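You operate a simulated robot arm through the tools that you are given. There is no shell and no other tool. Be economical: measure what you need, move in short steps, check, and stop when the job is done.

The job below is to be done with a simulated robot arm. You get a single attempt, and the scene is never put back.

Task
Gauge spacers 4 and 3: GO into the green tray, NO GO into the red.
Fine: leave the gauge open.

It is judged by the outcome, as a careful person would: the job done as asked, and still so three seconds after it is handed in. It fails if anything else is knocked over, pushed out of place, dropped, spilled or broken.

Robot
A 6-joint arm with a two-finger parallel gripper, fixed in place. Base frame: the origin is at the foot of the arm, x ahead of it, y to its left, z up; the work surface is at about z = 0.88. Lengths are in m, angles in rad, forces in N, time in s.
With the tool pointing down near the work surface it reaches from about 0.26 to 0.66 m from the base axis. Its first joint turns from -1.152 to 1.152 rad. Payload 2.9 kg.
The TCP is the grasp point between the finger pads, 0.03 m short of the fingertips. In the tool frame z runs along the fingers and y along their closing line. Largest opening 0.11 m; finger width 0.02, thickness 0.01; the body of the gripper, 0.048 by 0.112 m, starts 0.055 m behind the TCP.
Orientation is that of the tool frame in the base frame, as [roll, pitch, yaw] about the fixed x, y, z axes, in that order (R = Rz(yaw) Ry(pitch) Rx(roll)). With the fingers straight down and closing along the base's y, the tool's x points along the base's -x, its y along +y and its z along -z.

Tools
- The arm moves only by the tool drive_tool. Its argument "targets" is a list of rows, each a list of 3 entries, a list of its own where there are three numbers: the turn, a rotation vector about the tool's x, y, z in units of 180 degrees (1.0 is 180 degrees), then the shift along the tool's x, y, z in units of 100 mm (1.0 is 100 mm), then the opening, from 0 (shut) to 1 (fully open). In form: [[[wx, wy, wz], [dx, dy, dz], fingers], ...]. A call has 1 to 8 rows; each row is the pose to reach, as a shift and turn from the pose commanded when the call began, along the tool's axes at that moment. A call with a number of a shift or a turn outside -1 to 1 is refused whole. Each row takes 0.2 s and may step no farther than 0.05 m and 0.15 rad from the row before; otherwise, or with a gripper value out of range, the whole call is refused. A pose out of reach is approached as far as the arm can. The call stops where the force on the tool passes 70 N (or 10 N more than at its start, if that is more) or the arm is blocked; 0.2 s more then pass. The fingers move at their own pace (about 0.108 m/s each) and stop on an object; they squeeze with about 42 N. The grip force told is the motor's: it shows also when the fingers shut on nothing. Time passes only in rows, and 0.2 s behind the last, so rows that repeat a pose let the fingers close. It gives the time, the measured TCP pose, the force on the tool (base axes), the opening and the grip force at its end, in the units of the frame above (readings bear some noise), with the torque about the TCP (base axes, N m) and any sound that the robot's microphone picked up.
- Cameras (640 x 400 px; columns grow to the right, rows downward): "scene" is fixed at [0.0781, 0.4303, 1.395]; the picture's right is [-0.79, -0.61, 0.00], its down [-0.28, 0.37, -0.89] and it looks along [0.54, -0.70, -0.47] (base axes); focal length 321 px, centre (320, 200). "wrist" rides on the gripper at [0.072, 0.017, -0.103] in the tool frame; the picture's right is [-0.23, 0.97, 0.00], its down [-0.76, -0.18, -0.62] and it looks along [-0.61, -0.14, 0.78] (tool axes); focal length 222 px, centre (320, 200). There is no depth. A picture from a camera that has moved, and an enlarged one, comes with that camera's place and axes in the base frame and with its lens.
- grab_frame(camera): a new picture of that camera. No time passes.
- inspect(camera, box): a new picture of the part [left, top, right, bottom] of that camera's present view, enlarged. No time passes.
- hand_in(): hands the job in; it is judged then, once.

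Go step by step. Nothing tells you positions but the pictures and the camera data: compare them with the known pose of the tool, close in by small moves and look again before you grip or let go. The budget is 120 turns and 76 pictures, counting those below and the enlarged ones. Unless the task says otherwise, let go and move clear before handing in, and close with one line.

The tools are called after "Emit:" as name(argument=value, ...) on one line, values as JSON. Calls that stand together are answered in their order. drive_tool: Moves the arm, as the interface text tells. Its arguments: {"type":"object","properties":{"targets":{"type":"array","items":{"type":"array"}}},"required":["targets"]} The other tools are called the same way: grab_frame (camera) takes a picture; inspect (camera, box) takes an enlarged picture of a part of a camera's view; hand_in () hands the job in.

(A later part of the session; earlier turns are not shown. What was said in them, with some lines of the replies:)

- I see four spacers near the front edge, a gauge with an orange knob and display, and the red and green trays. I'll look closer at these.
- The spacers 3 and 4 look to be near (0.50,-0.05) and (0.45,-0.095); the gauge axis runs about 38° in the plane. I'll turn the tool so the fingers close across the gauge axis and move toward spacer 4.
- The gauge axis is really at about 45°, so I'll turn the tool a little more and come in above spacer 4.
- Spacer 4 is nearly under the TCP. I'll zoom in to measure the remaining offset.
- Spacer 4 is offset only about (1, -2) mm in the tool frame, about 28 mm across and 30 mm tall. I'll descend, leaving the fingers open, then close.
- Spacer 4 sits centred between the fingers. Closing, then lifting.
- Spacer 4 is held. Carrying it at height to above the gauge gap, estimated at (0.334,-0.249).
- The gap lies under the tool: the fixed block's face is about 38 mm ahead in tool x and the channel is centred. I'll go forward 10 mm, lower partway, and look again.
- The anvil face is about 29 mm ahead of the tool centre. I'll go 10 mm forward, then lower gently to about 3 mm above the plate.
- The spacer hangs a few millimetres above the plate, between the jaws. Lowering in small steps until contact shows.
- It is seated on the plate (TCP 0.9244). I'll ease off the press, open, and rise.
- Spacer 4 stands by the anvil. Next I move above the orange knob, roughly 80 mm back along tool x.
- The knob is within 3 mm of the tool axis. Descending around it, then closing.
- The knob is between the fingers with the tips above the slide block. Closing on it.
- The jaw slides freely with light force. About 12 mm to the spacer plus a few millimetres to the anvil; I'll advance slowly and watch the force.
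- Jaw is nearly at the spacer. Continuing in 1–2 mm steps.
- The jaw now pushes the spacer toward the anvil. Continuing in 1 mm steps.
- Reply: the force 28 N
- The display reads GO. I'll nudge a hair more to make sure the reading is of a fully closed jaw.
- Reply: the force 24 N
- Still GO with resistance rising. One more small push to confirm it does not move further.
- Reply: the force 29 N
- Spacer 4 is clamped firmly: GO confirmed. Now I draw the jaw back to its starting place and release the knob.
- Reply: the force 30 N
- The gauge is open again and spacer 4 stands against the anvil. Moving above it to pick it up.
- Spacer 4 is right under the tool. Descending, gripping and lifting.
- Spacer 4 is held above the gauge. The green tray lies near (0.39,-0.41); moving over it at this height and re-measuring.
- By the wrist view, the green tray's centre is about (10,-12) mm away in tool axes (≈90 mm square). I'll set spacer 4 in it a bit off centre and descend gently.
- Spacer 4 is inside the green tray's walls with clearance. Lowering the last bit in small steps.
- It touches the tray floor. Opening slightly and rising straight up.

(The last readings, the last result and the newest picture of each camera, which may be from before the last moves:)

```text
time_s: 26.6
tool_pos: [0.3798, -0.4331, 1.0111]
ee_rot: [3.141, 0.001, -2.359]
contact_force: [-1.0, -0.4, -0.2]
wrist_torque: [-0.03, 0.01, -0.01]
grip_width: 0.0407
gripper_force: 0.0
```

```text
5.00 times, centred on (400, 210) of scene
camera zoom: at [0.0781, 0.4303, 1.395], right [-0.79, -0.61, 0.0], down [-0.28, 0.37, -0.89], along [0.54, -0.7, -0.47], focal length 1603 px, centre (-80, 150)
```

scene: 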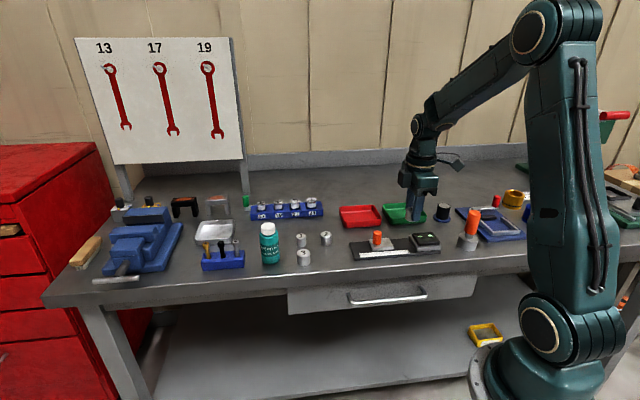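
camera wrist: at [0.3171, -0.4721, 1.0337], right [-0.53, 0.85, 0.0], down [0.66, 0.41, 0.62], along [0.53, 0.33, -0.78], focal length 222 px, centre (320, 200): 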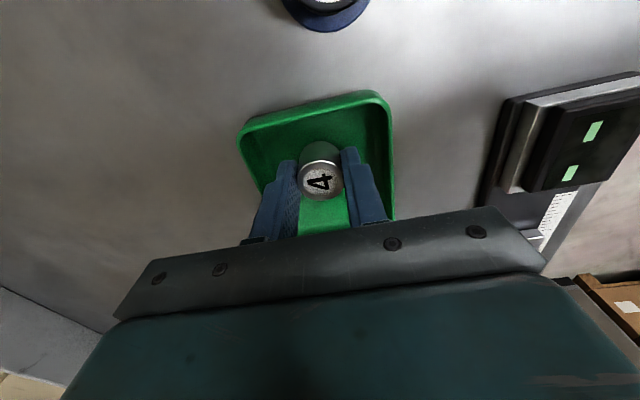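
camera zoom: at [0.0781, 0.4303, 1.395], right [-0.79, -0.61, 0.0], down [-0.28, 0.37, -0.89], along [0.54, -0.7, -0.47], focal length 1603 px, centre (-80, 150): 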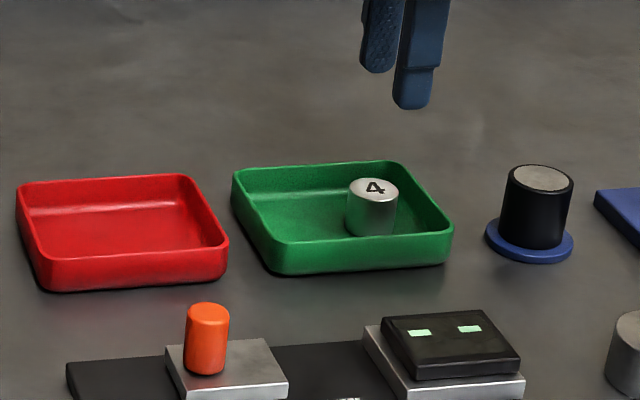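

Spacer 4 stands in the green tray. Now travelling high to spacer 3, near (0.497,-0.060).

Emit:
drive_tool(targets=[[[0, 0, 0], [-0.3, 0.15, -0.2], 0.6], [[0, 0, 0], [-0.62, 0.32, -0.4], 0.6], [[0, 0, 0], [-0.95, 0.5, -0.4], 0.6]])

Emit:
drive_tool(targets=[[[0, 0, 0], [-0.4, 0.2, 0], 0.6], [[0, 0, 0], [-0.8, 0.4, 0], 0.6], [[0, 0, 0], [-0.95, 0.5, 0], 0.6]])

Emit:
drive_tool(targets=[[[0, 0, 0], [-0.4, 0.2, 0], 0.6], [[0, 0, 0], [-0.8, 0.4, 0], 0.6], [[0, 0, 0], [-0.95, 0.5, 0], 0.6]])

Emit:
drive_tool(targets=[[[0, 0, 0], [-0.3, 0.15, 0], 0.6], [[0, 0, 0], [-0.62, 0.31, 0], 0.6]])

Emit:
grab_frame(camera="wrist")

```text
time_s: 27.4
tool_pos: [0.411, -0.3272, 1.0501]
ee_rot: [3.141, -0.001, -2.358]
contact_force: [-1.1, 0.7, 0.0]
wrist_torque: [0.0, 0.04, 0.02]
grip_width: 0.0661
gripper_force: 0.1
```

```text
time_s: 28.2
tool_pos: [0.4427, -0.2231, 1.0513]
ee_rot: [3.141, 0.001, -2.359]
contact_force: [-0.5, 1.1, -0.5]
wrist_torque: [-0.03, 0.01, 0.01]
grip_width: 0.0659
gripper_force: 0.1
```

```text
time_s: 29.0
tool_pos: [0.4774, -0.1222, 1.051]
ee_rot: [3.141, 0.0, -2.359]
contact_force: [0.7, 0.3, 0.3]
wrist_torque: [0.03, -0.02, -0.02]
grip_width: 0.0658
gripper_force: 0.1
```

```text
time_s: 29.6
tool_pos: [0.4977, -0.0589, 1.0494]
ee_rot: [3.141, -0.001, -2.358]
contact_force: [0.0, 0.8, 0.1]
wrist_torque: [-0.02, 0.03, 0.0]
grip_width: 0.066
gripper_force: 0.0
```

```text
35 pictures are left
camera wrist: at [0.4349, -0.0981, 1.1528], right [-0.53, 0.85, 0.0], down [0.67, 0.41, 0.62], along [0.53, 0.33, -0.78], focal length 222 px, centre (320, 200)
```

wrist: 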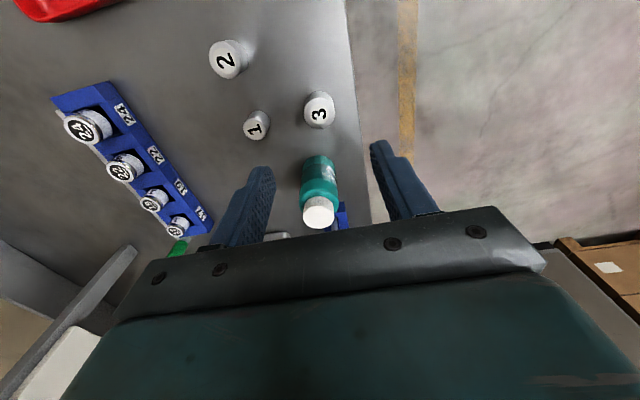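

Spacer 3 is nearly centred; the bottle stands about 75 mm away in -x, clear of the gripper body. Zooming to refine.

Emit:
inspect(camera="wrist", box=[260, 70, 380, 150])

```text
5.00 times, centred on (320, 110) of wrist
camera zoom: at [0.4349, -0.0981, 1.1528], right [-0.53, 0.85, 0.0], down [0.67, 0.41, 0.62], along [0.53, 0.33, -0.78], focal length 1111 px, centre (320, 650)
```

zoom: 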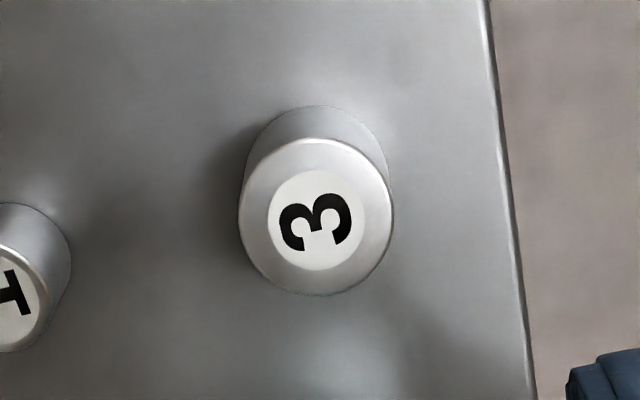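

Within 1 mm. Descending around spacer 3 and gripping it.

Emit:
drive_tool(targets=[[[0, 0, 0], [0, -0.01, 0.45], 0.6], [[0, 0, 0], [0, -0.01, 0.8], 0.6]])

Emit:
drive_tool(targets=[[[0, 0, 0], [0, 0, 0.3], 0.6], [[0, 0, 0], [0, 0, 0.54], 0.6]])

Emit:
grab_frame(camera="wrist")

```text
time_s: 30.2
tool_pos: [0.499, -0.0597, 0.9693]
ee_rot: [-3.141, 0.0, -2.358]
contact_force: [0.7, 0.2, 0.3]
wrist_torque: [0.0, 0.02, -0.02]
grip_width: 0.0661
gripper_force: 0.0
```

```text
time_s: 30.8
tool_pos: [0.4984, -0.0592, 0.9154]
ee_rot: [-3.14, 0.0, -2.357]
contact_force: [0.2, -0.8, -0.1]
wrist_torque: [0.03, 0.02, 0.02]
grip_width: 0.0658
gripper_force: 0.1
```

```text
33 pictures are left
camera wrist: at [0.4355, -0.0992, 1.0188], right [-0.53, 0.85, 0.0], down [0.66, 0.41, 0.62], along [0.53, 0.33, -0.78], focal length 222 px, centre (320, 200)
```

wrist: 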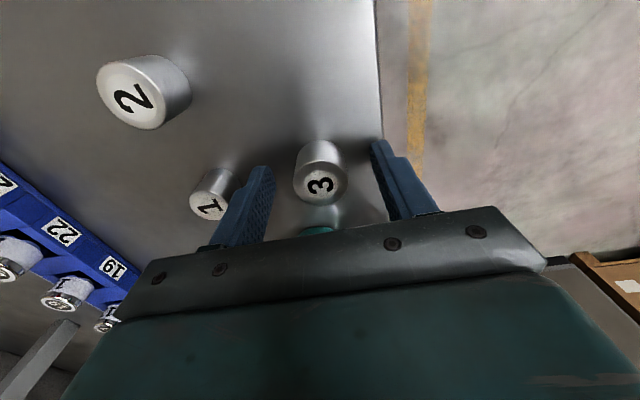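

Spacer 3 is centred between the fingers. Closing and lifting.

Emit:
drive_tool(targets=[[[0, 0, 0], [0, 0, 0], 0.1], [[0, 0, 0], [0, 0, 0], 0.1], [[0, 0, 0], [0, 0, 0], 0.1], [[0, 0, 0], [0, 0, -0.2], 0.1], [[0, 0, 0], [0, 0, -0.6], 0.1], [[0, 0, 0], [0, 0, -0.95], 0.1]])

```text
time_s: 32.2
tool_pos: [0.4994, -0.0574, 1.012]
ee_rot: [3.139, 0.0, -2.355]
contact_force: [0.6, 0.2, 0.1]
wrist_torque: [0.01, 0.03, 0.01]
grip_width: 0.0323
gripper_force: 41.6
```

Spacer 3 is held (32.3 mm wide versus 28.3 for spacer 4). Carrying it to the gauge gap.

Emit:
drive_tool(targets=[[[0, 0, 0], [0.3, -0.02, 0], 0.1], [[0, 0, 0], [0.7, -0.05, 0], 0.1], [[0, 0, 0], [0.95, -0.07, 0], 0.1]])

Emit:
drive_tool(targets=[[[0, 0, 0], [0.4, -0.03, 0], 0.1], [[0, 0, 0], [0.8, -0.06, 0], 0.1], [[0, 0, 0], [0.95, -0.07, 0], 0.1]])

Emit:
drive_tool(targets=[[[0, 0, 0], [0.4, -0.03, 0], 0.1], [[0, 0, 0], [0.8, -0.06, 0], 0.1]])

```text
time_s: 33.0
tool_pos: [0.4342, -0.132, 1.0127]
ee_rot: [3.141, 0.0, -2.358]
contact_force: [0.1, 0.2, -0.8]
wrist_torque: [0.02, -0.03, -0.02]
grip_width: 0.0321
gripper_force: 41.9
```

```text
time_s: 33.8
tool_pos: [0.373, -0.2017, 1.011]
ee_rot: [-3.141, 0.001, -2.358]
contact_force: [0.1, -0.2, 1.0]
wrist_torque: [0.04, 0.02, 0.0]
grip_width: 0.0325
gripper_force: 41.8
```

```text
time_s: 34.4
tool_pos: [0.3216, -0.2616, 1.0123]
ee_rot: [3.141, 0.0, -2.358]
contact_force: [0.4, -0.3, 0.1]
wrist_torque: [0.01, 0.0, 0.01]
grip_width: 0.0323
gripper_force: 41.8
```

Just about on target. Lowering to a few millimetres above the plate, then checking.

Emit:
drive_tool(targets=[[[0, 0, 0], [0.01, -0.01, 0.4], 0.1], [[0, 0, 0], [0.01, -0.01, 0.7], 0.1], [[0, 0, 0], [0.01, -0.01, 0.82], 0.1]])

Emit:
inspect(camera="wrist", box=[220, 40, 420, 220])

Emit:
inspect(camera="scene", box=[365, 215, 435, 265])

```text
time_s: 35.2
tool_pos: [0.3236, -0.2648, 0.9292]
ee_rot: [3.141, 0.0, -2.357]
contact_force: [-0.3, 0.0, -0.5]
wrist_torque: [0.0, 0.0, 0.03]
grip_width: 0.0319
gripper_force: 42.0
```

```text
2.22 times, centred on (320, 130) of wrist
camera zoom: at [0.2589, -0.3034, 1.032], right [-0.53, 0.85, 0.0], down [0.66, 0.41, 0.62], along [0.53, 0.33, -0.78], focal length 494 px, centre (320, 356)
```

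zoom: 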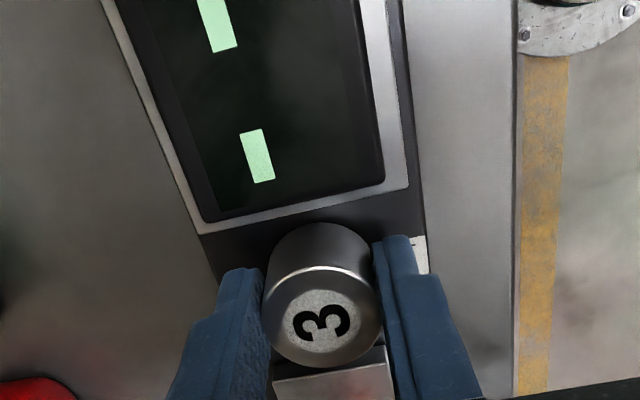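

```text
8.00 times, centred on (400, 240) of scene
camera zoom: at [0.0781, 0.4303, 1.395], right [-0.79, -0.61, 0.0], down [-0.28, 0.37, -0.89], along [0.54, -0.7, -0.47], focal length 2565 px, centre (-320, -120)
```

zoom: 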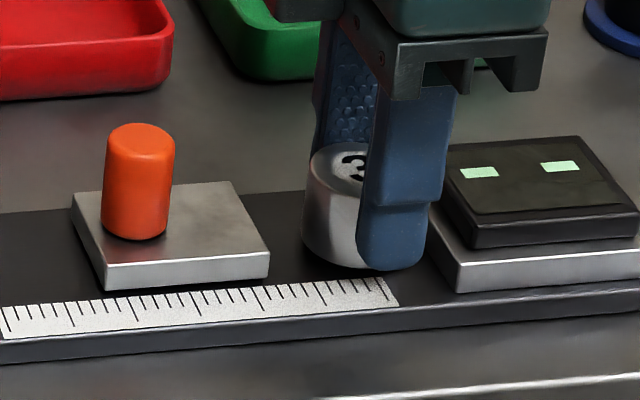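

Clear of both jaws. Setting it down, releasing and rising.

Emit:
drive_tool(targets=[[[0, 0, 0], [0, 0, 0.02], 0.1], [[0, 0, 0], [0, 0, 0.04], 0.1], [[0, 0, 0], [0, 0, 0.046], 0.1]])

Emit:
drive_tool(targets=[[[0, 0, 0], [0, 0, 0], 0.48], [[0, 0, 0], [0, 0, 0], 0.48], [[0, 0, 0], [0, 0, -0.25], 0.48], [[0, 0, 0], [0, 0, -0.6], 0.48], [[0, 0, 0], [0, 0, -0.75], 0.48]])

Emit:
inspect(camera="wrist", box=[220, 40, 420, 220])

```text
time_s: 36.0
tool_pos: [0.3232, -0.2651, 0.9258]
ee_rot: [-3.141, 0.001, -2.358]
contact_force: [-0.2, 2.4, 8.2]
wrist_torque: [0.1, 0.01, -0.02]
grip_width: 0.0323
gripper_force: 42.4
```

```text
time_s: 37.2
tool_pos: [0.3228, -0.2667, 1.0025]
ee_rot: [3.141, 0.0, -2.357]
contact_force: [0.1, -0.2, -0.3]
wrist_torque: [0.01, 0.0, 0.02]
grip_width: 0.0528
gripper_force: 0.1
```

```text
2.22 times, centred on (320, 130) of wrist
camera zoom: at [0.2599, -0.3056, 1.1046], right [-0.53, 0.85, 0.0], down [0.67, 0.41, 0.62], along [0.53, 0.33, -0.78], focal length 494 px, centre (320, 356)
```

zoom: 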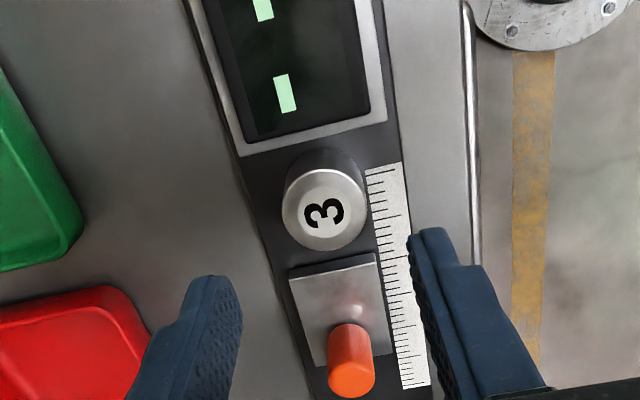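

Spacer 3 stands in the gap. Going to the knob, which I left at about (0.3796,-0.2143).

Emit:
drive_tool(targets=[[[0, 0, 0], [-0.3, -0.01, 0], 0.45], [[0, 0, 0], [-0.6, -0.03, 0], 0.45], [[0, 0, 0], [-0.77, -0.03, 0], 0.45], [[0, 0, 0], [-0.77, -0.03, 0.3], 0.45], [[0, 0, 0], [-0.77, -0.03, 0.5], 0.45]])

Emit:
inspect(camera="wrist", box=[220, 0, 420, 220])

```text
time_s: 38.4
tool_pos: [0.3788, -0.2144, 0.9508]
ee_rot: [3.141, 0.001, -2.358]
contact_force: [0.9, -0.3, 0.0]
wrist_torque: [0.03, -0.01, -0.03]
grip_width: 0.0495
gripper_force: 0.0
```

```text
1.82 times, centred on (320, 110) of wrist
camera zoom: at [0.3163, -0.2537, 1.0532], right [-0.53, 0.85, 0.0], down [0.66, 0.41, 0.62], along [0.53, 0.33, -0.78], focal length 404 px, centre (320, 364)
```

zoom: 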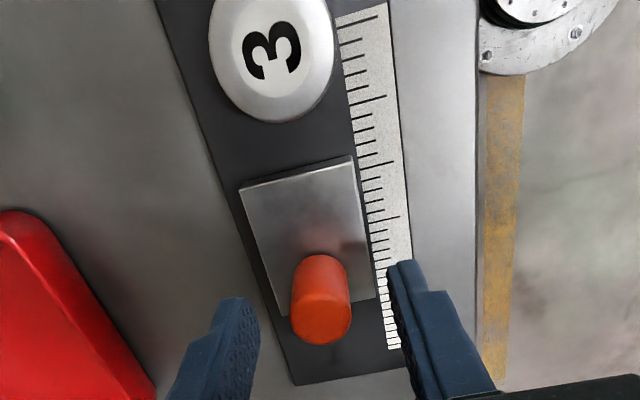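

Aligned with the knob. Going down the last centimetre, gripping, and sliding toward spacer 3.

Emit:
drive_tool(targets=[[[0, 0, 0], [0, 0, 0.11], 0.45], [[0, 0, 0], [0, 0, 0.11], 0.1], [[0, 0, 0], [0, 0, 0.11], 0.1], [[0, 0, 0], [0, 0, 0.11], 0.1], [[0, 0, 0], [0.05, 0, 0.11], 0.1], [[0, 0, 0], [0.1, 0, 0.11], 0.1], [[0, 0, 0], [0.14, 0, 0.11], 0.1]])

Emit:
inspect(camera="scene", box=[375, 215, 445, 265])

```text
time_s: 40.0
tool_pos: [0.3701, -0.2249, 0.9383]
ee_rot: [-3.141, 0.002, -2.359]
contact_force: [8.8, -7.5, -19.2]
wrist_torque: [0.41, 0.27, -0.1]
grip_width: 0.021
gripper_force: 45.5
```

```text
8.00 times, centred on (410, 240) of scene
camera zoom: at [0.0786, 0.4299, 1.3951], right [-0.79, -0.61, 0.0], down [-0.28, 0.37, -0.88], along [0.54, -0.7, -0.47], focal length 2565 px, centre (-400, -120)
```

zoom: 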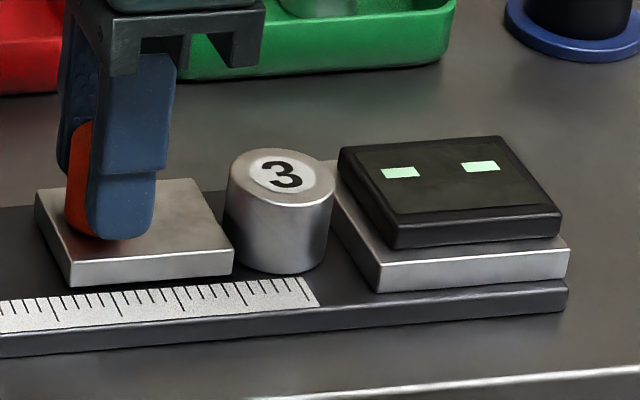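

About 10 mm more to close. Advancing 6 mm then checking.

Emit:
drive_tool(targets=[[[0, 0, 0], [0.02, 0, 0], 0.1], [[0, 0, 0], [0.04, 0, 0], 0.1], [[0, 0, 0], [0.06, 0, 0], 0.1]])

Emit:
drive_tool(targets=[[[0, 0, 0], [0.01, 0, 0], 0.1], [[0, 0, 0], [0.02, 0, 0], 0.1]])

Emit:
inspect(camera="scene", box=[375, 215, 445, 265])

```text
time_s: 40.8
tool_pos: [0.3653, -0.228, 0.9393]
ee_rot: [-3.14, 0.001, -2.358]
contact_force: [15.4, -14.1, -25.0]
wrist_torque: [0.24, 0.5, 0.05]
grip_width: 0.0214
gripper_force: 44.7
```

```text
time_s: 41.4
tool_pos: [0.3639, -0.2287, 0.9384]
ee_rot: [3.14, 0.0, -2.359]
contact_force: [13.8, -10.6, -20.2]
wrist_torque: [0.23, 0.54, -0.06]
grip_width: 0.0215
gripper_force: 45.3
```

```text
8.00 times, centred on (410, 240) of scene
camera zoom: at [0.0787, 0.4298, 1.3952], right [-0.79, -0.61, 0.0], down [-0.28, 0.37, -0.88], along [0.54, -0.7, -0.47], focal length 2565 px, centre (-400, -120)
```

zoom: 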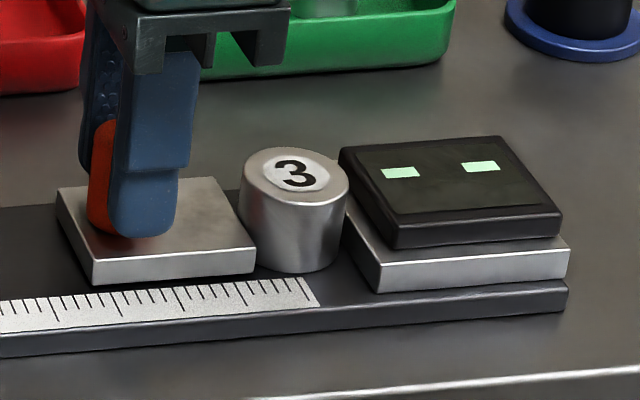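

Still dashes; about 2–3 mm left. Continuing in 1 mm steps.

Emit:
drive_tool(targets=[[[0, 0, 0], [0.01, 0, 0], 0.1], [[0, 0, 0], [0.02, 0, 0], 0.1], [[0, 0, 0], [0.03, 0, 0], 0.1]])

Emit:
inspect(camera="scene", box=[375, 215, 445, 265])

```text
time_s: 42.2
tool_pos: [0.3623, -0.2318, 0.9388]
ee_rot: [-3.139, 0.002, -2.356]
contact_force: [20.2, -10.2, -20.9]
wrist_torque: [-0.22, 0.92, 0.03]
grip_width: 0.0214
gripper_force: 44.9
```

```text
8.00 times, centred on (410, 240) of scene
camera zoom: at [0.0789, 0.4299, 1.3951], right [-0.79, -0.61, 0.0], down [-0.28, 0.37, -0.88], along [0.54, -0.7, -0.47], focal length 2565 px, centre (-400, -120)
```

zoom: 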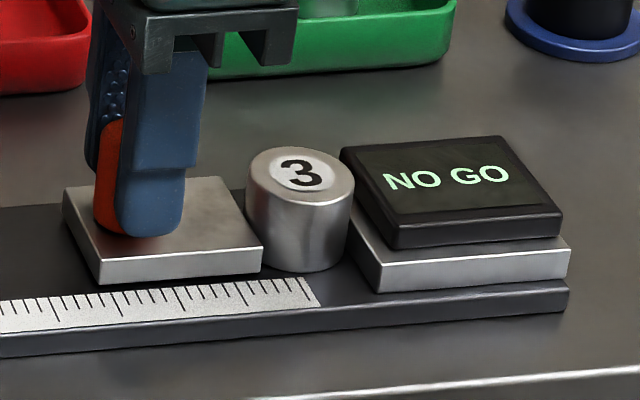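

NO GO shown. As before, a slight further push to confirm with the jaw firmly closed.

Emit:
drive_tool(targets=[[[0, 0, 0], [0.005, 0, 0], 0.1], [[0, 0, 0], [0.01, 0, 0], 0.1], [[0, 0, 0], [0.015, 0, 0], 0.1]])

Emit:
inspect(camera="scene", box=[375, 215, 445, 265])

```text
time_s: 43.0
tool_pos: [0.3621, -0.2317, 0.9387]
ee_rot: [-3.138, 0.004, -2.355]
contact_force: [29.3, -2.2, -21.7]
wrist_torque: [0.49, 0.23, 0.04]
grip_width: 0.0215
gripper_force: 45.4
```

```text
8.00 times, centred on (410, 240) of scene
camera zoom: at [0.0791, 0.4301, 1.3951], right [-0.79, -0.61, 0.0], down [-0.28, 0.37, -0.88], along [0.54, -0.7, -0.47], focal length 2565 px, centre (-400, -120)
```

zoom: 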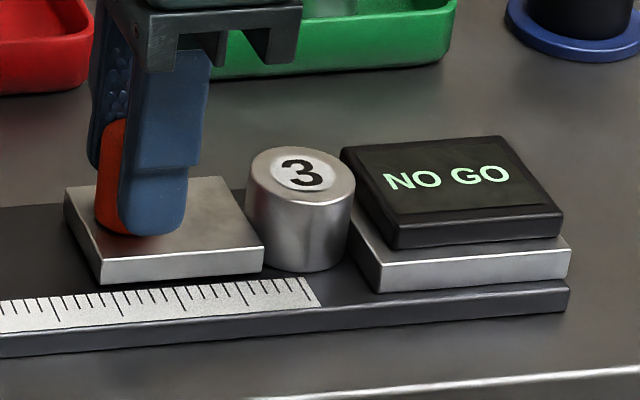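

Spacer 3 is NO GO, jaw firmly closed. Drawing the jaw back, releasing and rising.

Emit:
drive_tool(targets=[[[0, 0, 0], [-0.03, 0, 0], 0.1], [[0, 0, 0], [-0.1, 0, 0], 0.1], [[0, 0, 0], [-0.2, 0, 0], 0.1], [[0, 0, 0], [-0.28, 0, 0], 0.1], [[0, 0, 0], [-0.28, 0, 0], 0.1]])

Emit:
drive_tool(targets=[[[0, 0, 0], [0, 0, 0], 0.48], [[0, 0, 0], [0, 0, 0], 0.48], [[0, 0, 0], [0, 0, -0.3], 0.48], [[0, 0, 0], [0, 0, -0.62], 0.48]])

Emit:
inspect(camera="scene", box=[365, 215, 435, 265])

```text
time_s: 44.2
tool_pos: [0.3814, -0.2125, 0.9402]
ee_rot: [-3.14, 0.0, -2.359]
contact_force: [9.1, -9.9, 10.9]
wrist_torque: [-0.52, 1.25, -0.04]
grip_width: 0.0212
gripper_force: 44.8
```

```text
time_s: 45.2
tool_pos: [0.3793, -0.2113, 1.0013]
ee_rot: [3.141, -0.001, -2.357]
contact_force: [-1.3, 1.0, 0.4]
wrist_torque: [-0.03, 0.0, 0.03]
grip_width: 0.0528
gripper_force: 0.2
```

```text
8.00 times, centred on (400, 240) of scene
camera zoom: at [0.0781, 0.4303, 1.395], right [-0.79, -0.61, 0.0], down [-0.28, 0.37, -0.89], along [0.54, -0.7, -0.47], focal length 2565 px, centre (-320, -120)
```

zoom: 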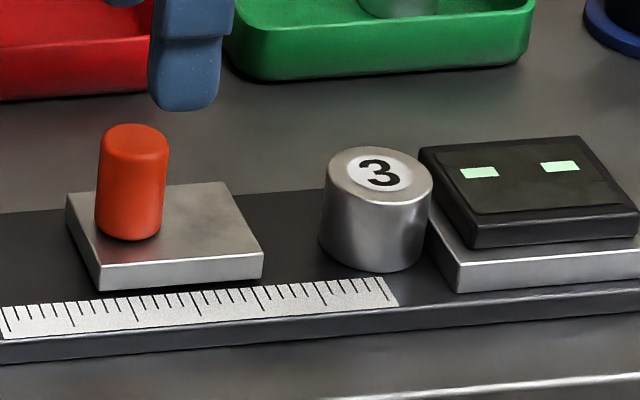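

The gauge is open. Moving above spacer 3.

Emit:
drive_tool(targets=[[[0, 0, 0], [0.3, 0.01, 0], 0.5], [[0, 0, 0], [0.6, 0.03, 0], 0.5], [[0, 0, 0], [0.81, 0.03, 0], 0.5]])

Emit:
inspect(camera="wrist", box=[220, 40, 420, 220])

```text
time_s: 46.0
tool_pos: [0.3189, -0.268, 0.9995]
ee_rot: [3.141, 0.0, -2.357]
contact_force: [-0.6, -0.6, 0.9]
wrist_torque: [0.0, 0.0, -0.01]
grip_width: 0.055
gripper_force: 0.1
```

```text
2.22 times, centred on (320, 130) of wrist
camera zoom: at [0.257, -0.3072, 1.1028], right [-0.53, 0.85, 0.0], down [0.66, 0.41, 0.62], along [0.53, 0.33, -0.78], focal length 494 px, centre (320, 356)
```

zoom: 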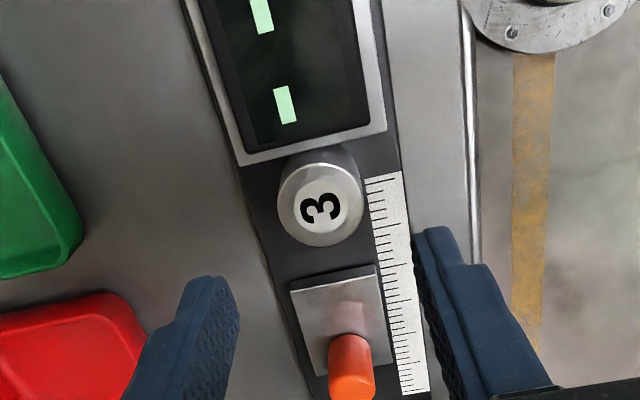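

Centred. Descending, gripping, lifting.

Emit:
drive_tool(targets=[[[0, 0, 0], [0, 0, 0.4], 0.5], [[0, 0, 0], [0, 0, 0.735], 0.5], [[0, 0, 0], [0, 0, 0.735], 0.1], [[0, 0, 0], [0, 0, 0.735], 0.1], [[0, 0, 0], [0, 0, 0.735], 0.1], [[0, 0, 0], [0, 0, 0.5], 0.1], [[0, 0, 0], [0, 0, 0.2], 0.1], [[0, 0, 0], [0, 0, -0.1], 0.1]])

Emit:
grab_frame(camera="wrist")

```text
time_s: 47.8
tool_pos: [0.3203, -0.2674, 1.0099]
ee_rot: [3.139, 0.0, -2.358]
contact_force: [0.1, 0.4, -0.3]
wrist_torque: [-0.01, 0.0, 0.01]
grip_width: 0.0324
gripper_force: 41.4
```

```text
22 pictures are left
camera wrist: at [0.2574, -0.3065, 1.1132], right [-0.53, 0.85, 0.0], down [0.67, 0.41, 0.62], along [0.53, 0.33, -0.78], focal length 222 px, centre (320, 200)
```

wrist: 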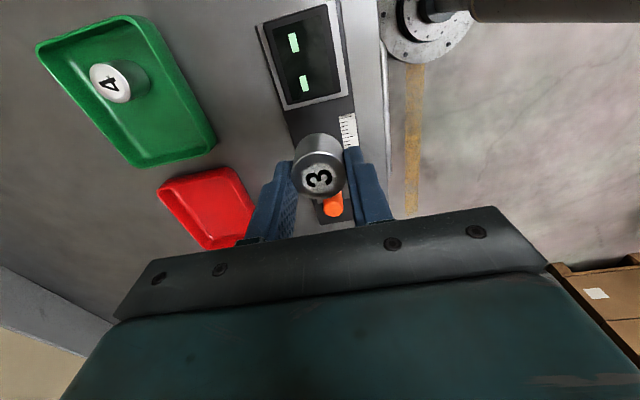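

Spacer 3 is held; the red tray is about (-83,-150) mm away in tool axes. Moving above it.

Emit:
drive_tool(targets=[[[0, 0, 0], [-0.15, -0.3, 0], 0.1], [[0, 0, 0], [-0.3, -0.6, 0], 0.1], [[0, 0, 0], [-0.45, -0.9, 0], 0.1]])

Emit:
drive_tool(targets=[[[0, 0, 0], [-0.18, -0.3, 0], 0.1], [[0, 0, 0], [-0.35, -0.55, 0], 0.1]])

Emit:
grab_frame(camera="wrist")

Emit:
inspect(camera="scene", box=[310, 160, 430, 240])

```text
time_s: 48.6
tool_pos: [0.4184, -0.3005, 1.0113]
ee_rot: [3.14, -0.003, -2.357]
contact_force: [0.3, 0.5, -0.2]
wrist_torque: [0.0, -0.01, 0.01]
grip_width: 0.0322
gripper_force: 42.2
```

```text
time_s: 49.2
tool_pos: [0.4799, -0.3138, 1.014]
ee_rot: [3.141, -0.001, -2.359]
contact_force: [0.5, 0.3, -0.7]
wrist_torque: [0.02, -0.01, -0.02]
grip_width: 0.0324
gripper_force: 41.6
```

```text
21 pictures are left
camera wrist: at [0.4164, -0.3535, 1.1163], right [-0.53, 0.85, 0.0], down [0.67, 0.41, 0.62], along [0.53, 0.33, -0.78], focal length 222 px, centre (320, 200)
```

wrist: 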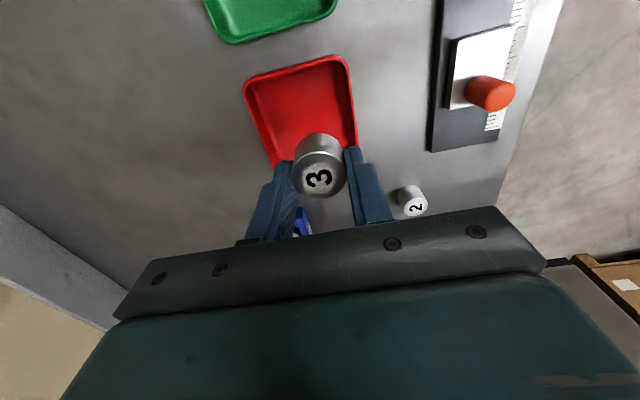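

```text
5.00 times, centred on (370, 200) of scene
camera zoom: at [0.0781, 0.4303, 1.395], right [-0.79, -0.61, 0.0], down [-0.28, 0.37, -0.89], along [0.54, -0.7, -0.47], focal length 1603 px, centre (70, 200)
```

zoom: 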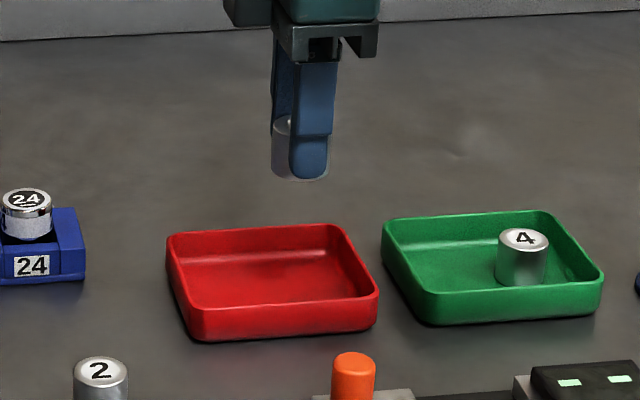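

The red tray's centre is about (3,-12) mm from the tool. Shifting and lowering into it.

Emit:
drive_tool(targets=[[[0, 0, 0], [0.02, -0.12, 0.05], 0.1], [[0, 0, 0], [0.02, -0.12, 0.4], 0.1], [[0, 0, 0], [0.02, -0.12, 0.7], 0.1], [[0, 0, 0], [0.02, -0.12, 0.84], 0.1]])

Emit:
grab_frame(camera="wrist")

Emit:
inspect(camera="scene", box=[310, 160, 430, 240])

```text
time_s: 50.2
tool_pos: [0.4868, -0.3238, 0.9295]
ee_rot: [-3.142, 0.0, -2.358]
contact_force: [-0.1, -0.4, -0.3]
wrist_torque: [0.02, 0.03, -0.02]
grip_width: 0.0322
gripper_force: 41.5
```

```text
19 pictures are left
camera wrist: at [0.4243, -0.3627, 1.0319], right [-0.53, 0.85, 0.0], down [0.67, 0.41, 0.62], along [0.53, 0.33, -0.78], focal length 222 px, centre (320, 200)
```

wrist: 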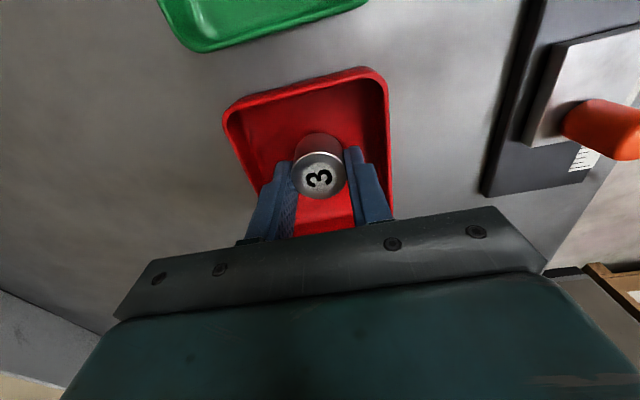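

```text
5.00 times, centred on (370, 200) of scene
camera zoom: at [0.0781, 0.4303, 1.395], right [-0.79, -0.61, 0.0], down [-0.28, 0.37, -0.89], along [0.54, -0.7, -0.47], focal length 1603 px, centre (70, 200)
```

zoom: 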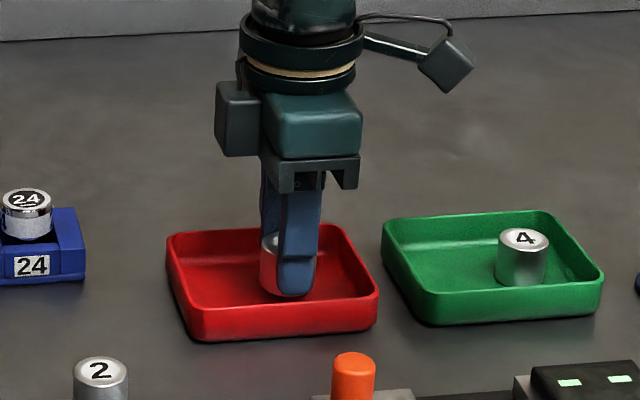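

Well inside the red tray. Lowering to the floor.

Emit:
drive_tool(targets=[[[0, 0, 0], [0, 0, 0.04], 0.1], [[0, 0, 0], [0, 0, 0.065], 0.1]])

Emit:
drive_tool(targets=[[[0, 0, 0], [0, 0, 0.015], 0.1]])

```text
time_s: 50.8
tool_pos: [0.4865, -0.3231, 0.9211]
ee_rot: [3.141, 0.001, -2.359]
contact_force: [0.3, 0.1, 0.6]
wrist_torque: [-0.02, -0.01, 0.02]
grip_width: 0.0322
gripper_force: 41.8
```

```text
time_s: 51.2
tool_pos: [0.4872, -0.3247, 0.9207]
ee_rot: [-3.139, -0.001, -2.357]
contact_force: [-1.9, 2.0, 5.7]
wrist_torque: [0.1, 0.1, -0.01]
grip_width: 0.032
gripper_force: 42.2
```

Contact with the floor. Releasing and rising clear.

Emit:
drive_tool(targets=[[[0, 0, 0], [0, 0, -0.005], 0.41], [[0, 0, 0], [0, 0, -0.005], 0.41], [[0, 0, 0], [0, 0, -0.3], 0.41], [[0, 0, 0], [0, 0, -0.65], 0.41], [[0, 0, 0], [0, 0, -1.0], 0.41]])

Emit:
grab_frame(camera="scene")

Emit:
inspect(camera="scene", box=[310, 180, 450, 270])

```text
time_s: 52.4
tool_pos: [0.485, -0.3253, 1.0183]
ee_rot: [3.141, 0.001, -2.357]
contact_force: [0.1, 0.4, -0.7]
wrist_torque: [0.02, 0.02, 0.01]
grip_width: 0.0449
gripper_force: 0.1
```

```text
17 pictures are left
```

scene: 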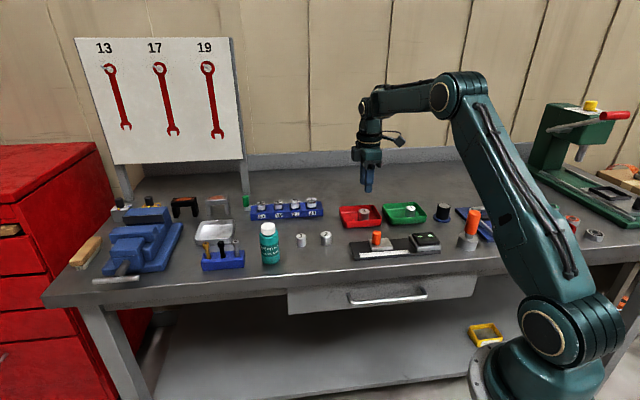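

```text
4.44 times, centred on (380, 225) of scene
camera zoom: at [0.0781, 0.4303, 1.395], right [-0.79, -0.61, 0.0], down [-0.28, 0.37, -0.89], along [0.54, -0.7, -0.47], focal length 1425 px, centre (53, 89)
```

zoom: 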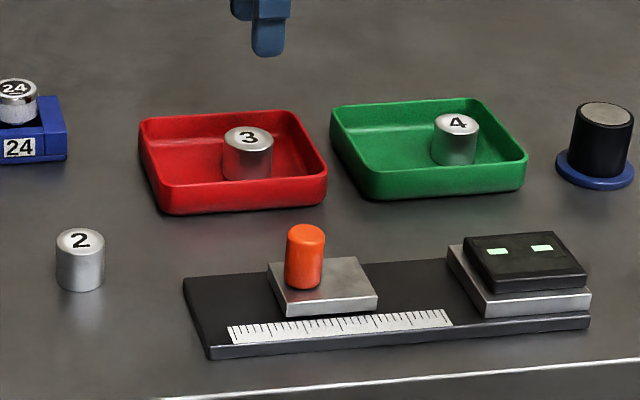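

Spacer 4 stands in the green tray and spacer 3 in the red. The gauge is open, the arm is clear and nothing else has moved, so I'm handing in.

Emit:
hand_in()

```text
The job is handed in.
```

Spacer 4 gauged GO and is in the green tray, spacer 3 gauged NO GO and is in the red tray, and the gauge is left open.
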